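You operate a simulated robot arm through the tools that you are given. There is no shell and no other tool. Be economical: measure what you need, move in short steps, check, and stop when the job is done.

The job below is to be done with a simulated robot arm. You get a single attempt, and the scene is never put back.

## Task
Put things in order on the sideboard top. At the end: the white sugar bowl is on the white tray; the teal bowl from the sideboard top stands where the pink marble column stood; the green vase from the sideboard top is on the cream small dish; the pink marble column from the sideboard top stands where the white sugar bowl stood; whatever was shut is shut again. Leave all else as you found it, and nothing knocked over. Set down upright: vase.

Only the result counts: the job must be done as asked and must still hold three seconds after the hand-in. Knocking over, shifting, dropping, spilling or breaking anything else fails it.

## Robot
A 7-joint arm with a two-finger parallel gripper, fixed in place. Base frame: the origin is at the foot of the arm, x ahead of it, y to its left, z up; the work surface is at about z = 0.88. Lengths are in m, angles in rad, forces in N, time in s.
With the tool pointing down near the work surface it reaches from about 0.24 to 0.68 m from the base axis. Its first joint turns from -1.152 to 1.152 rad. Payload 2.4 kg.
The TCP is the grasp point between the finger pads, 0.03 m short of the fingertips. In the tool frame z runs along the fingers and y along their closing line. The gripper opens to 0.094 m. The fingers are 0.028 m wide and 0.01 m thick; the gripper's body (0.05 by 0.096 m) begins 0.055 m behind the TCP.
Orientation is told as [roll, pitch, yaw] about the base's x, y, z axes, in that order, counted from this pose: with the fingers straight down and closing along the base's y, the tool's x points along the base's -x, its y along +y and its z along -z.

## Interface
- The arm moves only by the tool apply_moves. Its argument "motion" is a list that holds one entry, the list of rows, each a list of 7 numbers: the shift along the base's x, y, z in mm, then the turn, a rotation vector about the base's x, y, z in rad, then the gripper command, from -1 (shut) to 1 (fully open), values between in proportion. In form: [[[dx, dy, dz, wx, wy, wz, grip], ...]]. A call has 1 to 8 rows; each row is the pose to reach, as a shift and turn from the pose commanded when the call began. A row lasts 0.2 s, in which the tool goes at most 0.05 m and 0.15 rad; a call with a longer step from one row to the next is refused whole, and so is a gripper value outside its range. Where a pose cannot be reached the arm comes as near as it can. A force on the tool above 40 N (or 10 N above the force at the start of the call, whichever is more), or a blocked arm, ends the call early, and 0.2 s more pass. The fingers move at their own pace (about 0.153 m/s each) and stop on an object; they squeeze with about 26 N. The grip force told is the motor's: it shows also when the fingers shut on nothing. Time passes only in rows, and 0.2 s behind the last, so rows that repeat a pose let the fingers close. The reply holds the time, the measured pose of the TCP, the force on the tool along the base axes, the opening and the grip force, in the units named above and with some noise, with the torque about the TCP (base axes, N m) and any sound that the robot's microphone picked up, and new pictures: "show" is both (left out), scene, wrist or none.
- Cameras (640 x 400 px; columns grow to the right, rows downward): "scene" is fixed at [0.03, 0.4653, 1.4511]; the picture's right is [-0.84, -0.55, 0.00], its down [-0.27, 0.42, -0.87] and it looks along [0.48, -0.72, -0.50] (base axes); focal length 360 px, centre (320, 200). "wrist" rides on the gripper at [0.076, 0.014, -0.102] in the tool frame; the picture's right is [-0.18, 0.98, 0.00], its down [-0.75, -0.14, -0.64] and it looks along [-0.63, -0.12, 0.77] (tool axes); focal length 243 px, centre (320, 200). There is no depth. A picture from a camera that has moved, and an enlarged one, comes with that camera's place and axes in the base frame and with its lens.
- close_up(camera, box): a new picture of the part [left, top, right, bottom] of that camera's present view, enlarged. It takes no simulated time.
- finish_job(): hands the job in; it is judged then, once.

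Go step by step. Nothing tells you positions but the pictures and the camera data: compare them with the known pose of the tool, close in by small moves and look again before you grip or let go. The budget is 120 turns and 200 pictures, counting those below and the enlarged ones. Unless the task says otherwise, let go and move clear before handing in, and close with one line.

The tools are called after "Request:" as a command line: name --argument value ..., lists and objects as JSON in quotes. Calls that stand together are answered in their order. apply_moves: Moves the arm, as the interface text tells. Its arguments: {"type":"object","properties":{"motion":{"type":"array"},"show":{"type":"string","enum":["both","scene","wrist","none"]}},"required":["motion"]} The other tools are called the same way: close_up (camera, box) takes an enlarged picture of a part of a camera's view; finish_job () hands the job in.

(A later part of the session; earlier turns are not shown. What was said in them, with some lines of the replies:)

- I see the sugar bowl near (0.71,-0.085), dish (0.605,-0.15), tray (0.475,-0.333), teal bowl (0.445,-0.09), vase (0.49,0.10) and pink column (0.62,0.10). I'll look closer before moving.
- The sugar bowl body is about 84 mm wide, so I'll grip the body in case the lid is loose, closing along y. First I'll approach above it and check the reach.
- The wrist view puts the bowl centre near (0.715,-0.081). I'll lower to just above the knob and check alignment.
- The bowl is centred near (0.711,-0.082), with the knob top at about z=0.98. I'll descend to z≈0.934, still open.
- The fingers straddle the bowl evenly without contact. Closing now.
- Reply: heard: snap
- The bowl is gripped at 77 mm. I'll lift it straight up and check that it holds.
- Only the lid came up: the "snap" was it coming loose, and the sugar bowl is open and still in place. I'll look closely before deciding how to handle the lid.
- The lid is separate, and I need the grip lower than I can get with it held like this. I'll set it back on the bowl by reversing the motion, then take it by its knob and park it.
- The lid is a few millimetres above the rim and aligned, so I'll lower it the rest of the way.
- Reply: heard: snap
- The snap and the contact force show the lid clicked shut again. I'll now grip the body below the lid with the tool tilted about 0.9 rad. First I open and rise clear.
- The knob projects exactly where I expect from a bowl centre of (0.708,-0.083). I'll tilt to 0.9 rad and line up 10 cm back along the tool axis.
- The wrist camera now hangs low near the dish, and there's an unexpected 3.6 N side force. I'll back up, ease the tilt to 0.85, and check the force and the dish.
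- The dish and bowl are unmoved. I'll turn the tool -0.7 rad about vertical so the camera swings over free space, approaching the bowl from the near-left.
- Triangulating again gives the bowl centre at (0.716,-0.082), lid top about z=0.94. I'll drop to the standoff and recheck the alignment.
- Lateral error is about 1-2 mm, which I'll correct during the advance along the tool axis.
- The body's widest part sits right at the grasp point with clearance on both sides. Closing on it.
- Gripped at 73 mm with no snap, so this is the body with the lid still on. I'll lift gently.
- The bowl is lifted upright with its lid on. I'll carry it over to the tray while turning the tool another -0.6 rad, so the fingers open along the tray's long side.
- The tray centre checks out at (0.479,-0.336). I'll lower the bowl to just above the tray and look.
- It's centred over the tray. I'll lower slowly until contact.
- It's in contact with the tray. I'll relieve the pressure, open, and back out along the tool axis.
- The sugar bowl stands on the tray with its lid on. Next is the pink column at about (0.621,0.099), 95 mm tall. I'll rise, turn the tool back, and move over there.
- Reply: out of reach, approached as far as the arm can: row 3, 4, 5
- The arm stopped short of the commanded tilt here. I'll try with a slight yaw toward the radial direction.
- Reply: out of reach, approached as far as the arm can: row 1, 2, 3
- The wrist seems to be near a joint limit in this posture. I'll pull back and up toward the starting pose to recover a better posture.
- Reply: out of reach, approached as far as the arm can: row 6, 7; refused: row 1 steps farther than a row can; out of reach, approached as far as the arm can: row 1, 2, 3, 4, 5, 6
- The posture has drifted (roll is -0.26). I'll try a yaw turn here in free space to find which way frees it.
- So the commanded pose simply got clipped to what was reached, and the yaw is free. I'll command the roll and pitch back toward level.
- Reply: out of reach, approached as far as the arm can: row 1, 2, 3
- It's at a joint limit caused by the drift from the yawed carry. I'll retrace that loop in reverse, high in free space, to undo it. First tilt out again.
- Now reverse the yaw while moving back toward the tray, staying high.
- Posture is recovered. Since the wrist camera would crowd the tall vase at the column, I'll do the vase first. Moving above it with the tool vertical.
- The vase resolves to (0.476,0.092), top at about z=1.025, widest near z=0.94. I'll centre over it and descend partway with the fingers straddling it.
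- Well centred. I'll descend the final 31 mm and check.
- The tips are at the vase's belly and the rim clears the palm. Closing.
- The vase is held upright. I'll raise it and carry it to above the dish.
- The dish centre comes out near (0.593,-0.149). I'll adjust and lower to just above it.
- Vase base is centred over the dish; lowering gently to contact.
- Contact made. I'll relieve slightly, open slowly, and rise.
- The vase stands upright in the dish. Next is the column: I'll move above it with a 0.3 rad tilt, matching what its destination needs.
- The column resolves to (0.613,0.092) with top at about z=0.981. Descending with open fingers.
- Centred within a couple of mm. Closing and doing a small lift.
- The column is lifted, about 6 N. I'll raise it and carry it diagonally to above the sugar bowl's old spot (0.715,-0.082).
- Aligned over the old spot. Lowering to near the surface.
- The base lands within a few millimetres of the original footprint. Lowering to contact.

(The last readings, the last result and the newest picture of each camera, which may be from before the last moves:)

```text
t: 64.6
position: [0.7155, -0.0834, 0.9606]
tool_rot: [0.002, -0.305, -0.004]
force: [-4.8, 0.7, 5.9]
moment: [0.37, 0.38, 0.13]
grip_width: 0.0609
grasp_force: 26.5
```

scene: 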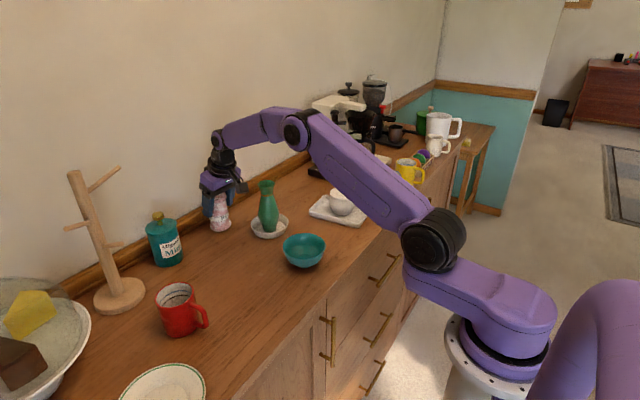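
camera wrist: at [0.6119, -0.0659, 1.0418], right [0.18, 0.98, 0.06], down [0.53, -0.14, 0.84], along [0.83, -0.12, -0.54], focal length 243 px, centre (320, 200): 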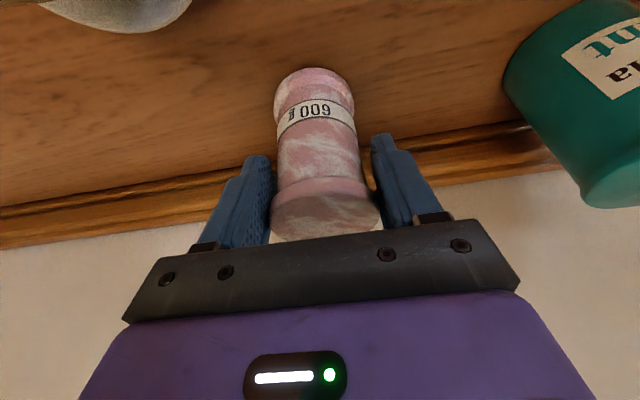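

In contact. Relieving, opening and rising.

Request:
apply_moves --motion '[[[0, 0, 2, 0, 0, 0, -1], [0, 0, 2, 0, 0, 0, 0.5], [0, 0, 2, 0, 0, 0, 1], [0, 0, 2, 0, 0, 0, 1], [0, 0, 25, 0, 0, 0, 1], [0, 0, 60, 0, 0, 0, 1], [0, 0, 105, 0, 0, 0, 1], [-30, 20, 120, 0, 0, 0, 1]]]'

Request:
close_up --camera "scene" --box '[140, 180, 300, 320]'

```text
t: 66.4
position: [0.6857, -0.0635, 1.078]
tool_rot: [-0.001, -0.302, -0.002]
force: [0.0, 0.6, 0.3]
moment: [0.01, -0.01, 0.02]
grip_width: 0.0936
grasp_force: 0.1
camera wrist: at [0.5826, -0.0492, 1.1524], right [0.18, 0.98, 0.06], down [0.53, -0.14, 0.84], along [0.83, -0.12, -0.54], focal length 243 px, centre (320, 200)
```

scene: 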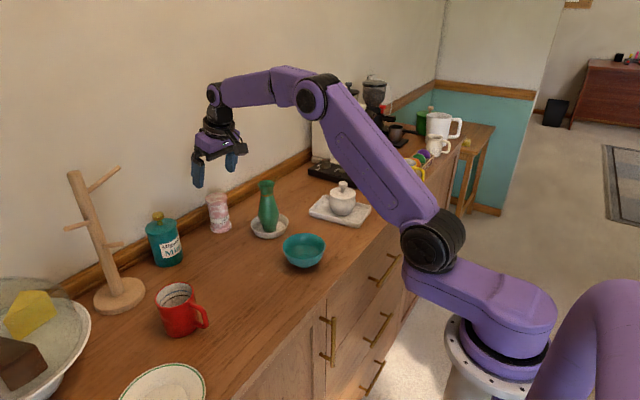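
wrist: 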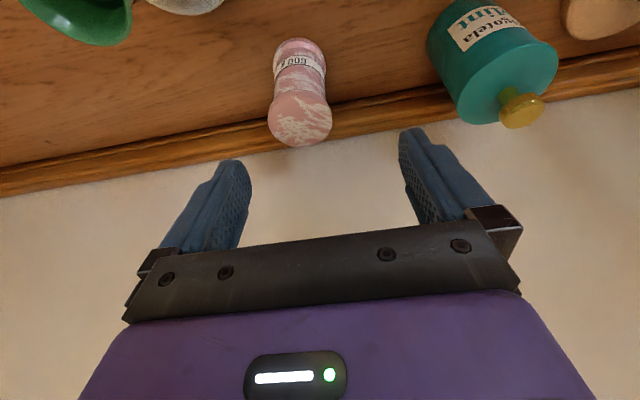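

```text
2.86 times, centred on (220, 250) of scene
camera zoom: at [0.0301, 0.4653, 1.4511], right [-0.84, -0.55, 0.0], down [-0.27, 0.42, -0.87], along [0.48, -0.72, -0.5], focal length 1028 px, centre (606, 57)
```

zoom: 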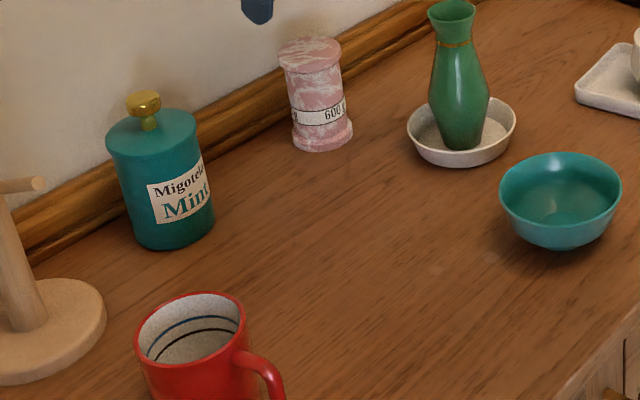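

The column stands upright in the old sugar-bowl spot. Now the teal bowl: its rim looks wider than the gripper, so I'll pinch the wall. Moving over it to measure.

Request:
apply_moves --motion '[[[-30, 0, 10, 0, 0.04, 0, 1], [-62, 0, 20, 0, 0.08, 0, 1], [-95, -2, 20, 0, 0.12, 0, 1], [-128, -6, 20, 0, 0.16, 0, 1], [-162, -10, 20, 0, 0.2, 0, 1], [-196, -16, 20, 0, 0.24, 0, 1], [-228, -22, 20, 0, 0.28, 0, 1], [-250, -27, 20, 0, 0.3, 0, 1]]]'

Request:
close_up --camera "scene" --box '[260, 215, 350, 290]'

```text
t: 68.2
position: [0.4342, -0.0916, 1.0979]
tool_rot: [0.002, -0.002, -0.003]
force: [1.0, -0.1, 0.1]
moment: [-0.02, -0.01, 0.02]
grip_width: 0.094
grasp_force: 0.0
camera wrist: at [0.3586, -0.0749, 1.1998], right [0.19, 0.98, 0.0], down [0.75, -0.14, 0.64], along [0.63, -0.12, -0.77], focal length 243 px, centre (320, 200)
```

scene: 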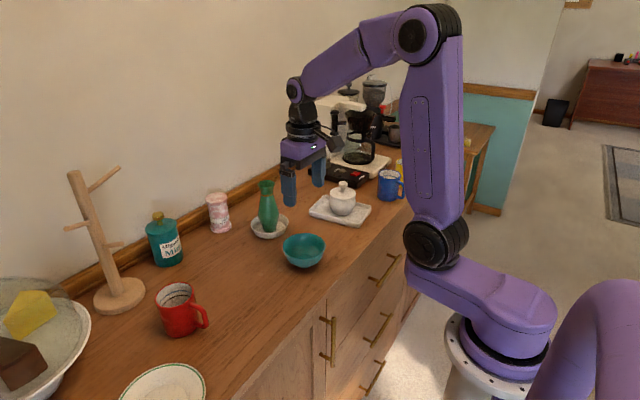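
wrist: 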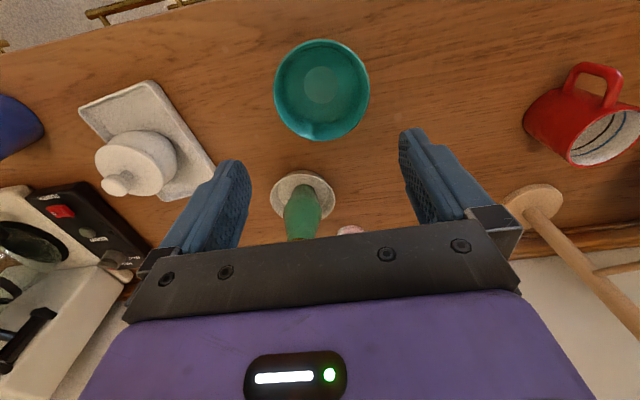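

```text
5.33 times, centred on (305, 252) of scene
camera zoom: at [0.03, 0.4653, 1.4511], right [-0.84, -0.55, 0.0], down [-0.27, 0.42, -0.87], along [0.48, -0.72, -0.5], focal length 1920 px, centre (400, -80)
```

zoom: 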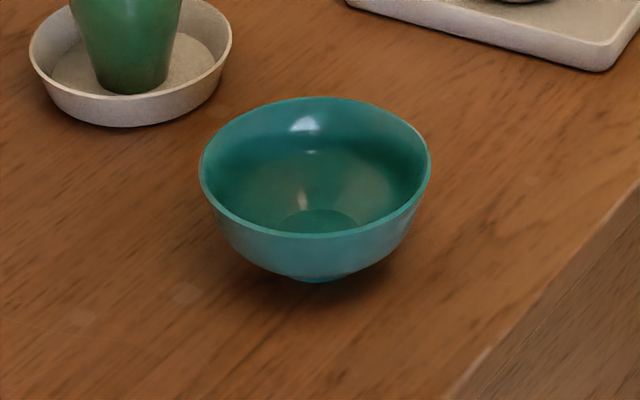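

The bowl is about 101 mm across, centred near (0.435,-0.0885), rim at z≈0.93. I'll pinch its -y wall with a 0.2 rad roll matching the wall slope; positioning above that wall first.

Request:
apply_moves --motion '[[[0, -20, -20, 0.07, 0, 0, 0.5], [1, -40, -50, 0.14, 0, 0, 0], [1, -49, -90, 0.2, 0, 0, 0], [1, -49, -115, 0.2, 0, 0, 0], [1, -49, -115, 0.2, 0, 0, 0]]]'

Request:
close_up --camera "scene" --box '[260, 190, 350, 290]'

```text
t: 69.4
position: [0.4357, -0.1398, 0.9804]
tool_rot: [0.201, -0.003, -0.003]
force: [-0.2, -0.4, 0.7]
moment: [0.04, 0.0, -0.03]
grip_width: 0.047
grasp_force: 0.1
camera wrist: at [0.3593, -0.1445, 1.0838], right [0.19, 0.96, 0.2], down [0.75, -0.27, 0.6], along [0.63, 0.03, -0.77], focal length 243 px, centre (320, 200)
```

scene: 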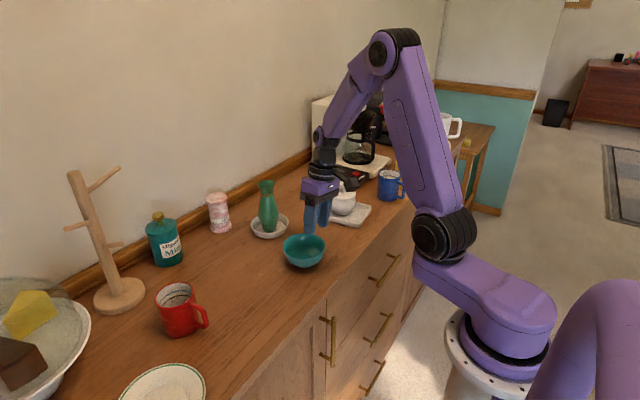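
wrist: 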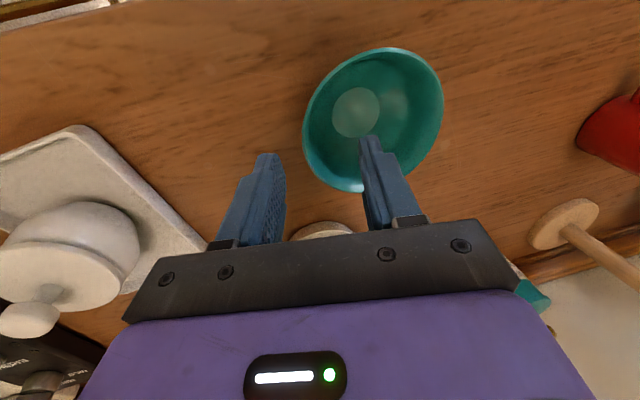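

```text
4.00 times, centred on (305, 240) of scene
camera zoom: at [0.0301, 0.4653, 1.4511], right [-0.84, -0.55, 0.0], down [-0.27, 0.42, -0.87], along [0.48, -0.72, -0.5], focal length 1440 px, centre (380, 40)
```

zoom: 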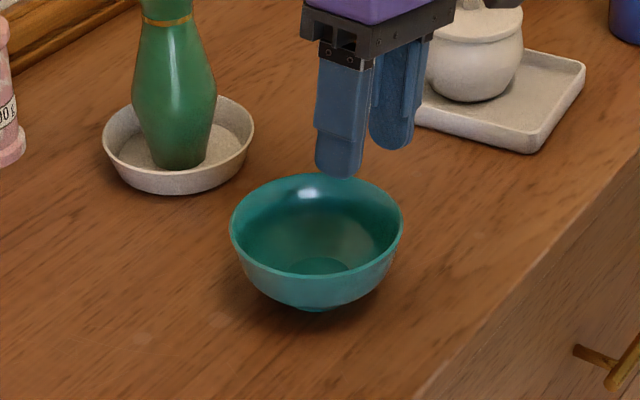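

The wall lies between the fingers as intended. Shifting 4 mm in x and descending.

Request:
apply_moves --motion '[[[-4, 0, -15, 0, 0, 0, 0], [-4, 0, -28, 0, 0, 0, 0], [-4, 0, -38, 0, 0, 0, 0], [-4, 0, -38, 0, 0, 0, 0]]]'

Request:
close_up --camera "scene" --box '[260, 190, 350, 290]'

```text
t: 70.4
position: [0.4324, -0.1388, 0.9453]
tool_rot: [0.202, -0.001, -0.003]
force: [-0.6, 0.3, 0.1]
moment: [0.03, -0.01, -0.02]
grip_width: 0.047
grasp_force: 0.1
camera wrist: at [0.3561, -0.1437, 1.0479], right [0.19, 0.96, 0.2], down [0.75, -0.27, 0.6], along [0.63, 0.03, -0.77], focal length 243 px, centre (320, 200)
```

scene: 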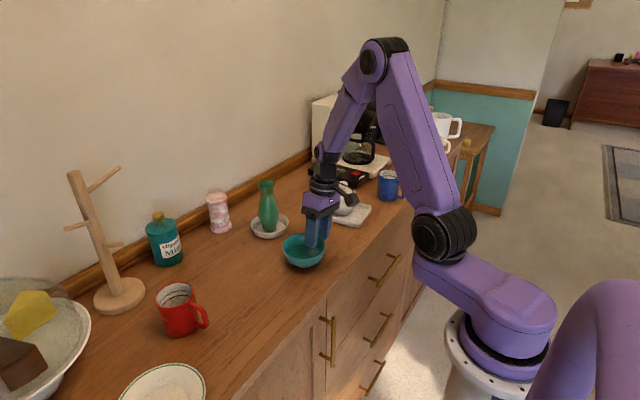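
wrist: 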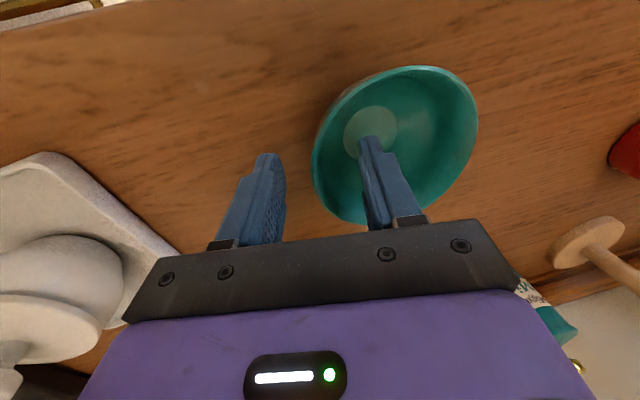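

```text
4.00 times, centred on (305, 240) of scene
camera zoom: at [0.03, 0.4653, 1.4511], right [-0.84, -0.55, 0.0], down [-0.27, 0.42, -0.87], along [0.48, -0.72, -0.5], focal length 1440 px, centre (380, 40)
```

zoom: 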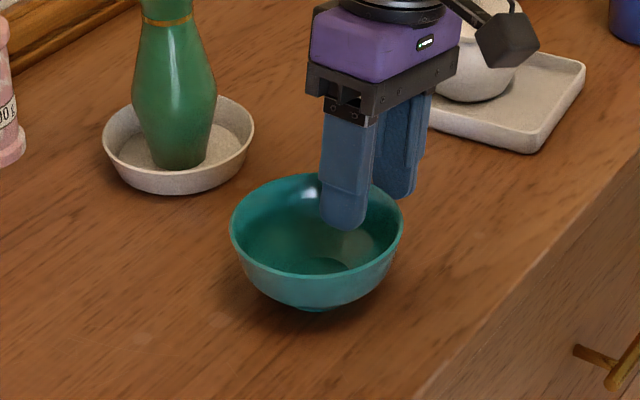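

Good straddle of the wall. Lowering 3 mm and closing.

Request:
apply_moves --motion '[[[0, 0, -3, 0, 0, 0, 0], [0, 0, -3, 0, 0, 0, -0.4], [0, 0, -3, 0, 0, 0, -0.7], [0, 0, -3, 0, 0, 0, -1], [0, 0, -3, 0, 0, 0, -1]]]'

Request:
close_up --camera "scene" --box '[260, 190, 350, 290]'

```text
t: 71.6
position: [0.4322, -0.1389, 0.9416]
tool_rot: [0.202, -0.004, -0.002]
force: [0.7, 3.3, 10.1]
moment: [0.69, 0.22, -0.08]
grip_width: 0.006
grasp_force: 25.9
camera wrist: at [0.3563, -0.1434, 1.0452], right [0.19, 0.96, 0.2], down [0.75, -0.27, 0.6], along [0.63, 0.03, -0.77], focal length 243 px, centre (320, 200)
```

scene: 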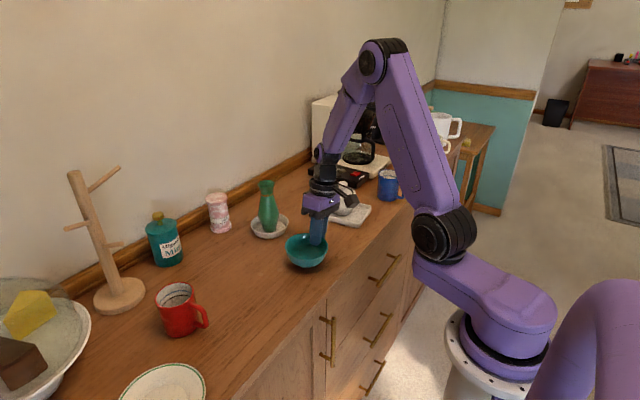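
wrist: 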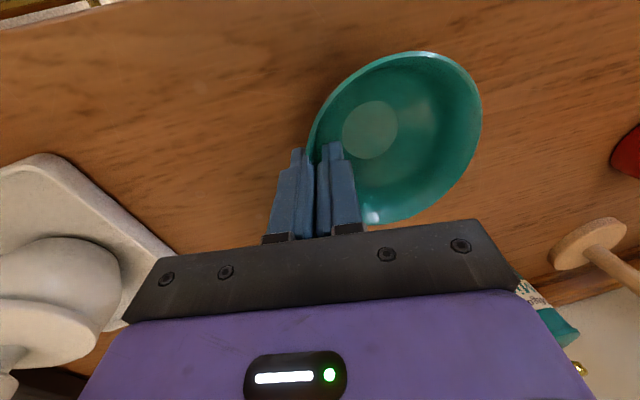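

```text
4.00 times, centred on (305, 240) of scene
camera zoom: at [0.0299, 0.4655, 1.451], right [-0.84, -0.55, 0.0], down [-0.27, 0.42, -0.87], along [0.48, -0.72, -0.5], focal length 1440 px, centre (380, 40)
```

zoom: 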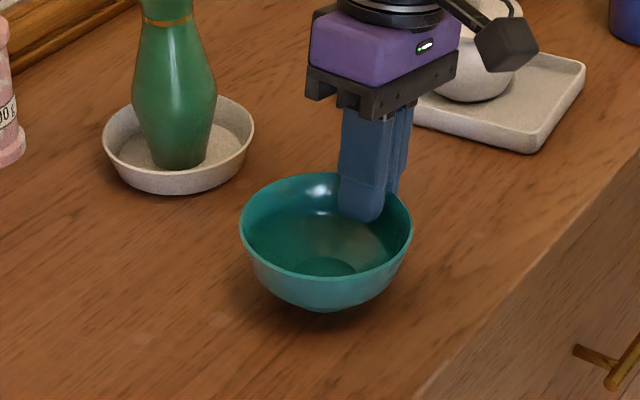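

The wall is pinched, though the upward force suggests the bowl is cocked slightly. I'll lift a little and assess its tilt.

Request:
apply_moves --motion '[[[0, 0, 8, 0, 0, 0, -1], [0, 0, 25, 0, 0, 0, -1], [0, 0, 45, 0, 0, 0, -1], [0, 0, 45, 0, 0, 0, -1]]]'

Request:
close_up --camera "scene" --box '[260, 170, 350, 270]'

```text
t: 72.6
position: [0.4324, -0.1393, 0.9884]
tool_rot: [0.202, -0.004, -0.004]
force: [0.8, -0.5, -0.6]
moment: [-0.09, -0.02, 0.02]
grip_width: 0.0029
grasp_force: 25.9
camera wrist: at [0.3557, -0.1435, 1.0919], right [0.19, 0.96, 0.2], down [0.75, -0.27, 0.6], along [0.63, 0.03, -0.77], focal length 243 px, centre (320, 200)
```

scene: 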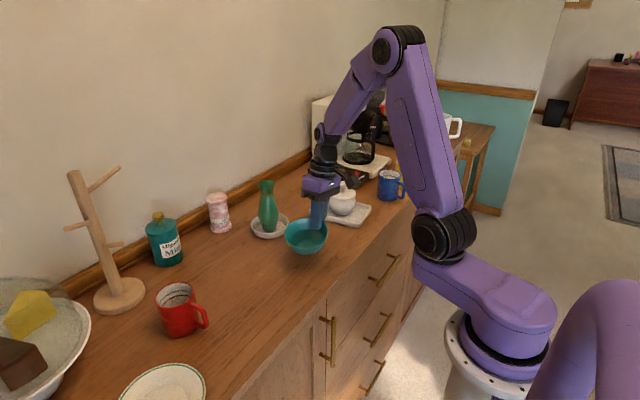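
wrist: 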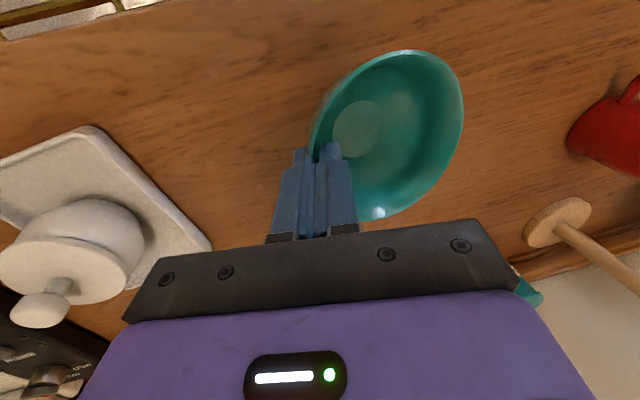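

```text
4.00 times, centred on (305, 220) of scene
camera zoom: at [0.0301, 0.4653, 1.4511], right [-0.84, -0.55, 0.0], down [-0.27, 0.42, -0.87], along [0.48, -0.72, -0.5], focal length 1440 px, centre (380, 120)
```

zoom: 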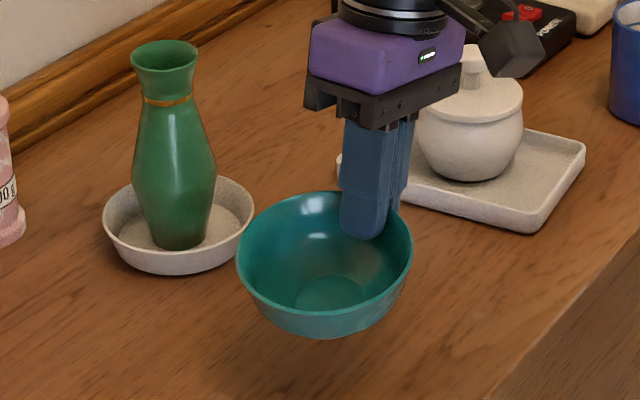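

The bowl hangs tilted about 0.19 rad, +y side down. I'll roll the tool by that much to level it, rising a bit too.

Request:
apply_moves --motion '[[[0, 0, 20, 0.06, 0, 0, -1], [0, 0, 40, 0.13, 0, 0, -1], [0, 0, 60, 0.19, 0, 0, -1], [0, 0, 60, 0.19, 0, 0, -1]]]'

Request:
close_up --camera "scene" --box '[260, 140, 350, 240]'

```text
t: 73.6
position: [0.4334, -0.1386, 1.0473]
tool_rot: [0.391, -0.002, -0.003]
force: [-0.3, 0.1, -0.5]
moment: [-0.05, -0.01, -0.02]
grip_width: 0.0029
grasp_force: 26.2
camera wrist: at [0.3559, -0.1637, 1.148], right [0.19, 0.91, 0.38], down [0.75, -0.38, 0.54], along [0.63, 0.18, -0.75], focal length 243 px, centre (320, 200)
```

scene: 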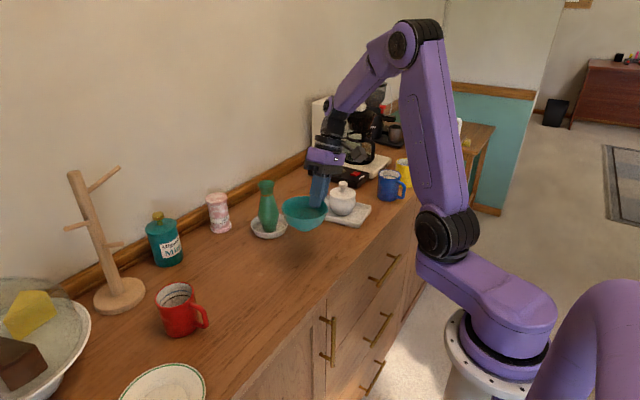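
wrist: 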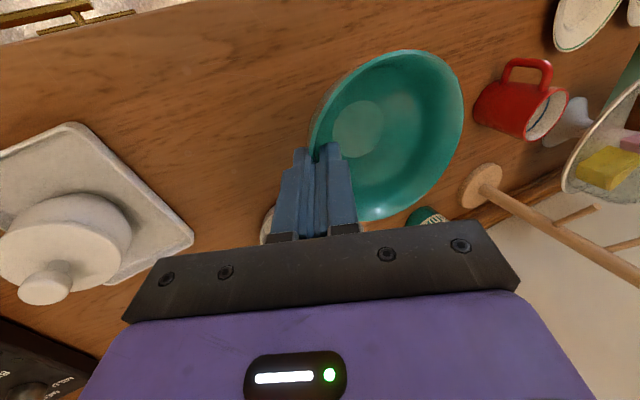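

```text
4.00 times, centred on (305, 190) of scene
camera zoom: at [0.0301, 0.4653, 1.4511], right [-0.84, -0.55, 0.0], down [-0.27, 0.42, -0.87], along [0.48, -0.72, -0.5], focal length 1440 px, centre (380, 240)
```

zoom: 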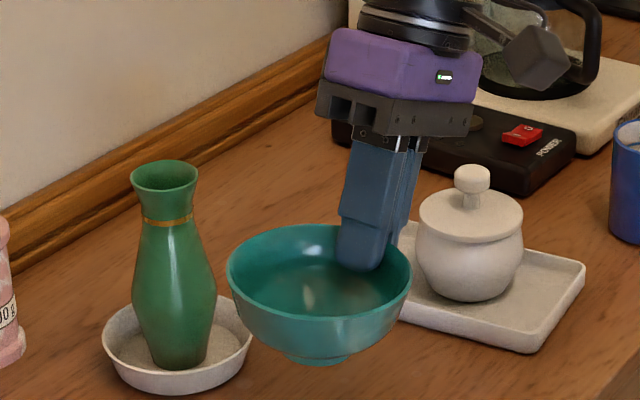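

The bowl is level now. I'll carry it to the column's old place (0.612,0.092), so the TCP goes to about (0.612,0.041).

Request:
apply_moves --motion '[[[5, 15, 15, 0, 0, 0, -1], [30, 42, 20, 0, 0, 0, -1], [58, 72, 20, 0, 0, 0, -1], [87, 101, 20, 0, 0, 0, -1], [116, 130, 20, 0, 0, 0, -1], [145, 156, 20, 0, 0, 0, -1], [179, 180, 10, 0, 0, 0, -1], [179, 180, 0, 0, 0, 0, -1]]]'

Request:
close_up --camera "scene" --box '[130, 160, 270, 300]'

```text
t: 75.4
position: [0.6124, 0.042, 1.0465]
tool_rot: [0.39, -0.002, -0.003]
force: [0.4, -0.3, -1.0]
moment: [-0.08, 0.0, 0.05]
grip_width: 0.0029
grasp_force: 25.8
camera wrist: at [0.5357, 0.0172, 1.1476], right [0.19, 0.91, 0.37], down [0.75, -0.38, 0.54], along [0.63, 0.18, -0.75], focal length 243 px, centre (320, 200)
```

scene: 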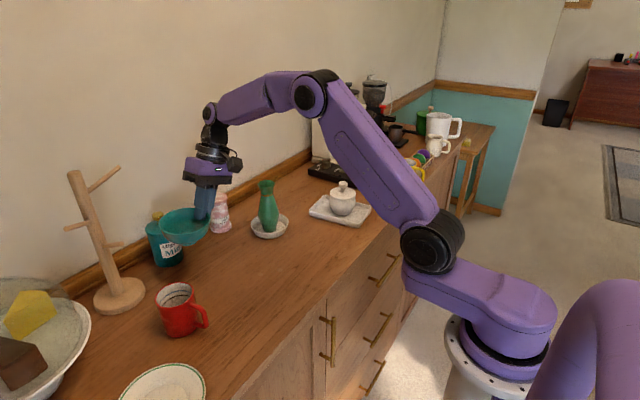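
wrist: 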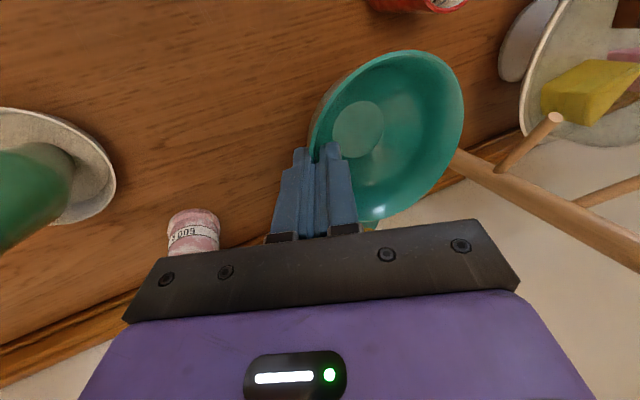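

```text
2.86 times, centred on (200, 230) of scene
camera zoom: at [0.0301, 0.4653, 1.4511], right [-0.84, -0.55, 0.0], down [-0.27, 0.42, -0.87], along [0.48, -0.72, -0.5], focal length 1028 px, centre (663, 114)
```

zoom: 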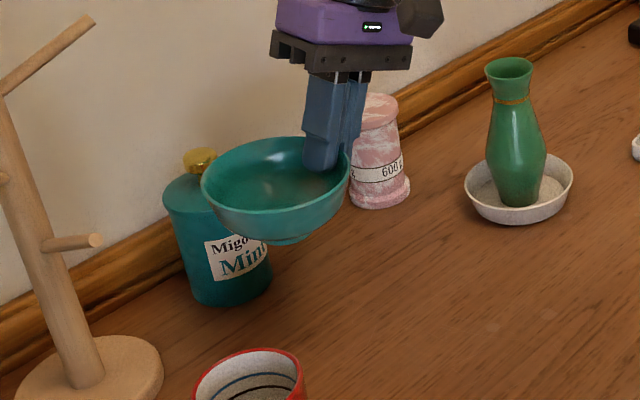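

Bowl hangs level behind the red mug, with the bottle clear behind. Lowering most of the way.

Request:
apply_moves --motion '[[[0, 0, -30, 0, 0, 0, -1], [0, 0, -60, 0, 0, 0, -1], [0, 0, -88, 0, 0, 0, -1], [0, 0, -88, 0, 0, 0, -1]]]'

Request:
close_up --camera "scene" --box '[140, 180, 300, 320]'

```text
t: 76.4
position: [0.6127, 0.0426, 0.9577]
tool_rot: [0.392, -0.002, -0.003]
force: [-0.2, -1.3, -0.7]
moment: [-0.07, 0.02, 0.01]
grip_width: 0.0031
grasp_force: 25.8
camera wrist: at [0.5354, 0.0183, 1.0586], right [0.19, 0.91, 0.37], down [0.75, -0.38, 0.54], along [0.63, 0.18, -0.75], focal length 243 px, centre (320, 200)
```

scene: 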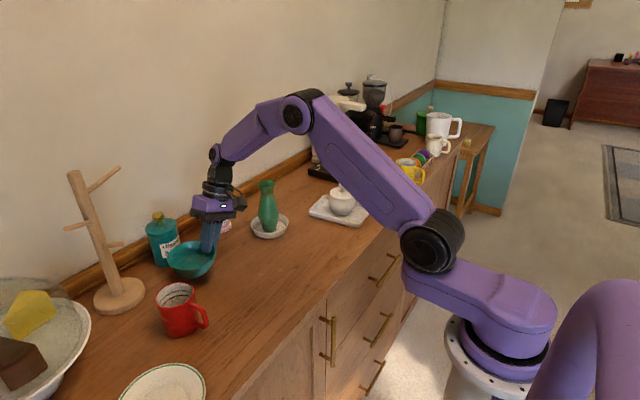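
wrist: 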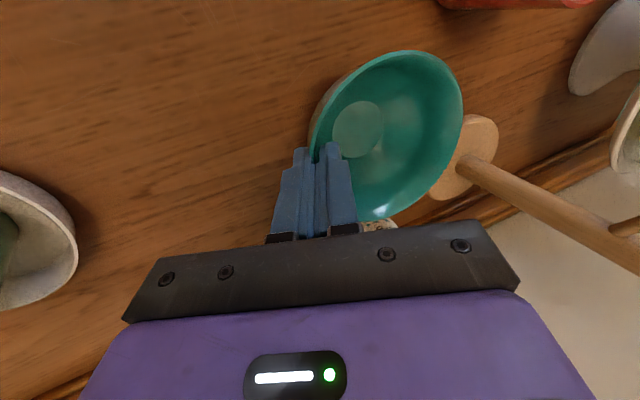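

```text
2.86 times, centred on (220, 250) of scene
camera zoom: at [0.0301, 0.4653, 1.4511], right [-0.84, -0.55, 0.0], down [-0.27, 0.42, -0.87], along [0.48, -0.72, -0.5], focal length 1028 px, centre (606, 57)
```

zoom: 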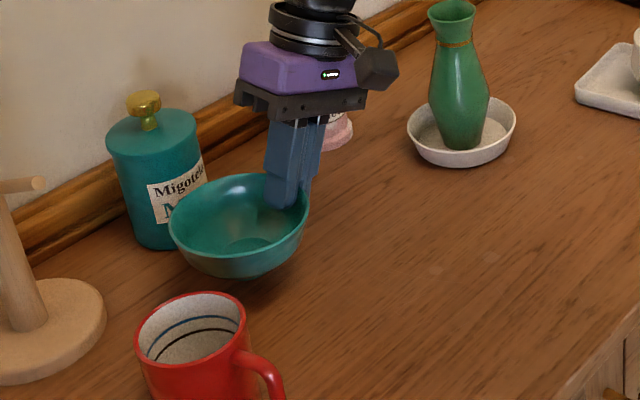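

By the image comparison the footprint should shift about (+4,-4) mm. I'll apply that and lower to contact.

Request:
apply_moves --motion '[[[2, -2, -6, 0, 0, 0, -1], [4, -4, -12, 0, 0, 0, -1], [4, -4, -17, 0, 0, 0, -1], [4, -4, -17, 0, 0, 0, -1]]]' --show "none"

```text
t: 77.4
position: [0.6157, 0.0373, 0.9423]
tool_rot: [0.391, 0.0, -0.004]
force: [0.6, -0.4, -1.0]
moment: [-0.05, 0.01, 0.02]
grip_width: 0.0031
grasp_force: 26.2
```

Request:
apply_moves --motion '[[[0, 0, -2, 0, 0, 0, -1], [0, 0, -4, 0, 0, 0, -1], [0, 0, -4, 0, 0, 0, -1]]]' --show "none"

Request:
close_up --camera "scene" --box '[140, 180, 300, 320]'

```text
t: 78.2
position: [0.6157, 0.0371, 0.9389]
tool_rot: [0.392, -0.004, -0.004]
force: [-2.2, -2.2, 10.1]
moment: [0.26, 0.28, 0.09]
grip_width: 0.0031
grasp_force: 26.0
```

```text
2.86 times, centred on (220, 250) of scene
camera zoom: at [0.0298, 0.4653, 1.4511], right [-0.84, -0.55, 0.0], down [-0.27, 0.42, -0.87], along [0.48, -0.72, -0.5], focal length 1028 px, centre (606, 57)
```

zoom: 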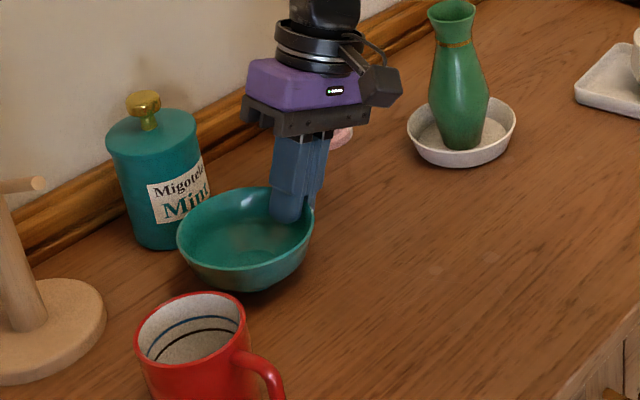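

Contact at full seating. Relieving, opening part-way, and withdrawing along the tool axis.

Request:
apply_moves --motion '[[[0, 0, 2, 0, 0, 0, -1], [0, 0, 2, 0, 0, 0, -0.6], [0, 0, 2, 0, 0, 0, -0.2], [0, 0, 2, 0, 0, 0, -0.2], [0, -6, 17, 0, 0, 0, -0.2], [0, -15, 40, 0, 0, 0, -0.2], [0, -30, 75, 0, 0, 0, -0.2], [-20, -40, 110, 0, 0, 0, -0.2]]]'

Request:
close_up --camera "scene" --box '[140, 180, 300, 320]'

```text
t: 80.0
position: [0.5973, -0.0021, 1.0505]
tool_rot: [0.388, -0.003, -0.004]
force: [0.1, -0.4, -0.6]
moment: [0.0, 0.01, 0.01]
grip_width: 0.0374
grasp_force: 0.1
camera wrist: at [0.5203, -0.0266, 1.1498], right [0.19, 0.91, 0.37], down [0.75, -0.38, 0.54], along [0.63, 0.18, -0.75], focal length 243 px, centre (320, 200)
```

scene: 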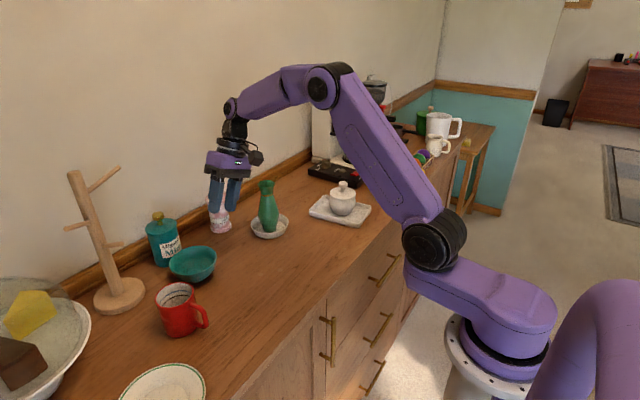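
wrist: 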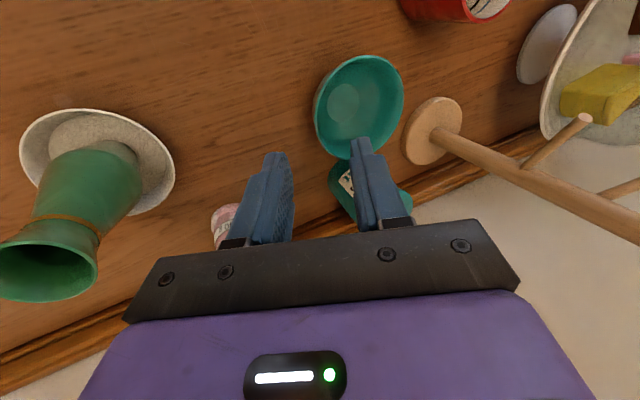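

```text
2.86 times, centred on (220, 250) of scene
camera zoom: at [0.03, 0.4653, 1.4511], right [-0.84, -0.55, 0.0], down [-0.27, 0.42, -0.87], along [0.48, -0.72, -0.5], focal length 1028 px, centre (606, 57)
```

zoom: 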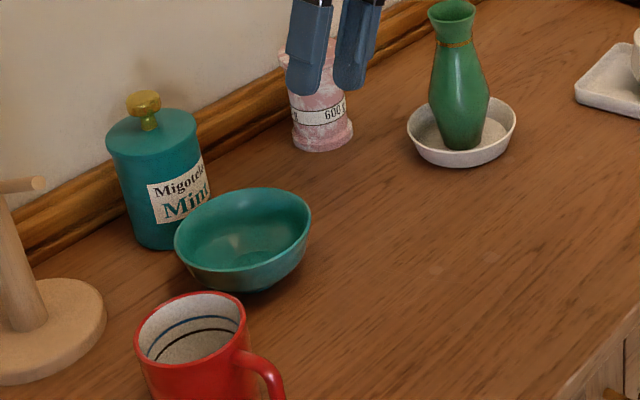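

The bowl stands upright with its foot where the column's base was. I'll retreat to a clear pose and do a last check of everything.

Request:
apply_moves --motion '[[[-20, 0, 30, -0.1, 0, 0, 0], [-55, 0, 60, -0.2, 0, 0, 0], [-95, 0, 90, -0.3, 0, 0, 0], [-130, 0, 120, -0.39, 0, 0, 0], [-165, 0, 140, -0.39, 0, 0, 0], [-165, 0, 140, -0.39, 0, 0, 0]]]'

Request:
close_up --camera "scene" --box '[140, 170, 400, 332]'

Request:
close_up --camera "scene" --box '[300, 170, 390, 240]'

```text
t: 81.4
position: [0.4311, -0.0032, 1.1898]
tool_rot: [0.001, -0.003, -0.005]
force: [-1.0, 0.0, 0.4]
moment: [0.01, 0.0, -0.01]
grip_width: 0.0469
grasp_force: 0.1
camera wrist: at [0.3542, 0.0122, 1.2911], right [0.19, 0.98, 0.0], down [0.75, -0.14, 0.64], along [0.63, -0.12, -0.77], focal length 243 px, centre (320, 200)
```

scene: 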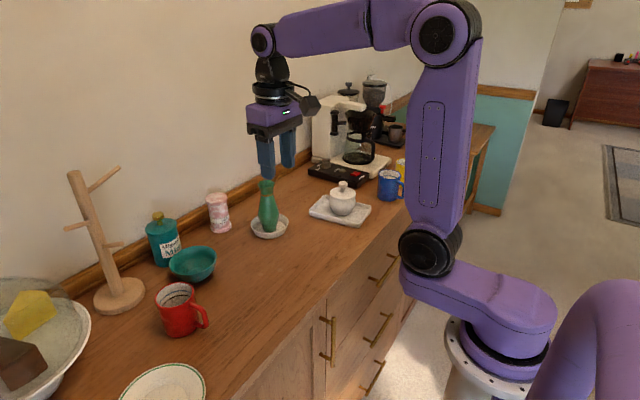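
wrist: 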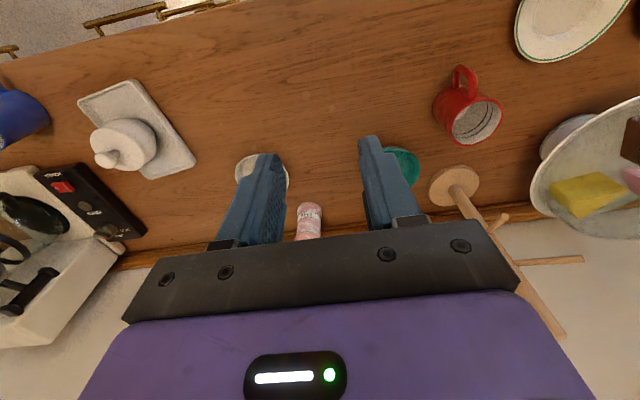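

```text
2.46 times, centred on (270, 251) of scene
camera zoom: at [0.03, 0.4653, 1.4511], right [-0.84, -0.55, 0.0], down [-0.27, 0.42, -0.87], along [0.48, -0.72, -0.5], focal length 886 px, centre (443, 74)
```

zoom: 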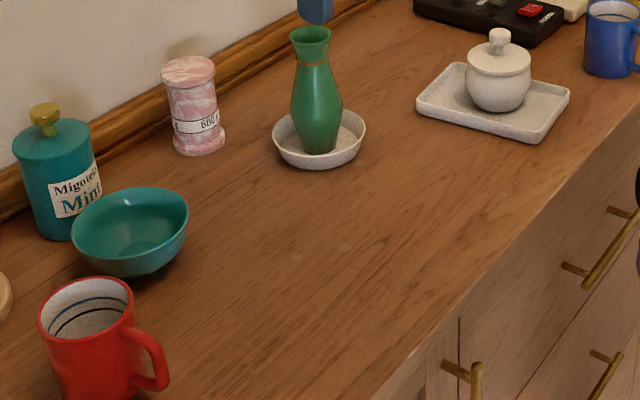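

```text
5.71 times, centred on (345, 205) of scene
camera zoom: at [0.03, 0.4653, 1.4511], right [-0.84, -0.55, 0.0], down [-0.27, 0.42, -0.87], along [0.48, -0.72, -0.5], focal length 2057 px, centre (177, 171)
```

zoom: 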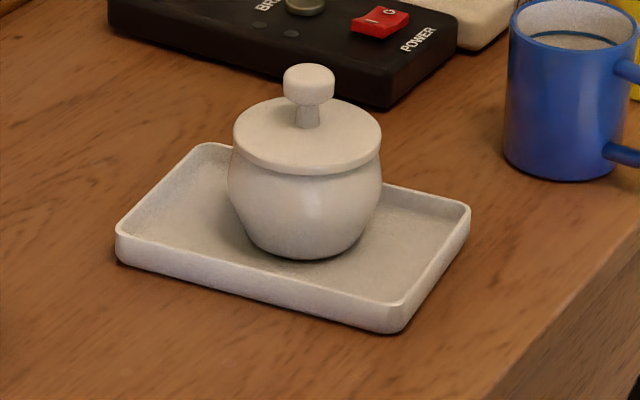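

The sugar bowl is on the tray with its lid shut. The vase is upright in the dish, and the column and teal bowl are in their new places. Nothing else looks disturbed and the arm is clear, so I'm handing in.

Request:
finish_job

```text
The job is handed in.
```

The job is handed in: the sugar bowl is on the tray, the vase is upright on the dish, and the column and teal bowl are in their new places. The sugar bowl's lid came off when I first gripped it, so I snapped it shut again before moving the bowl.
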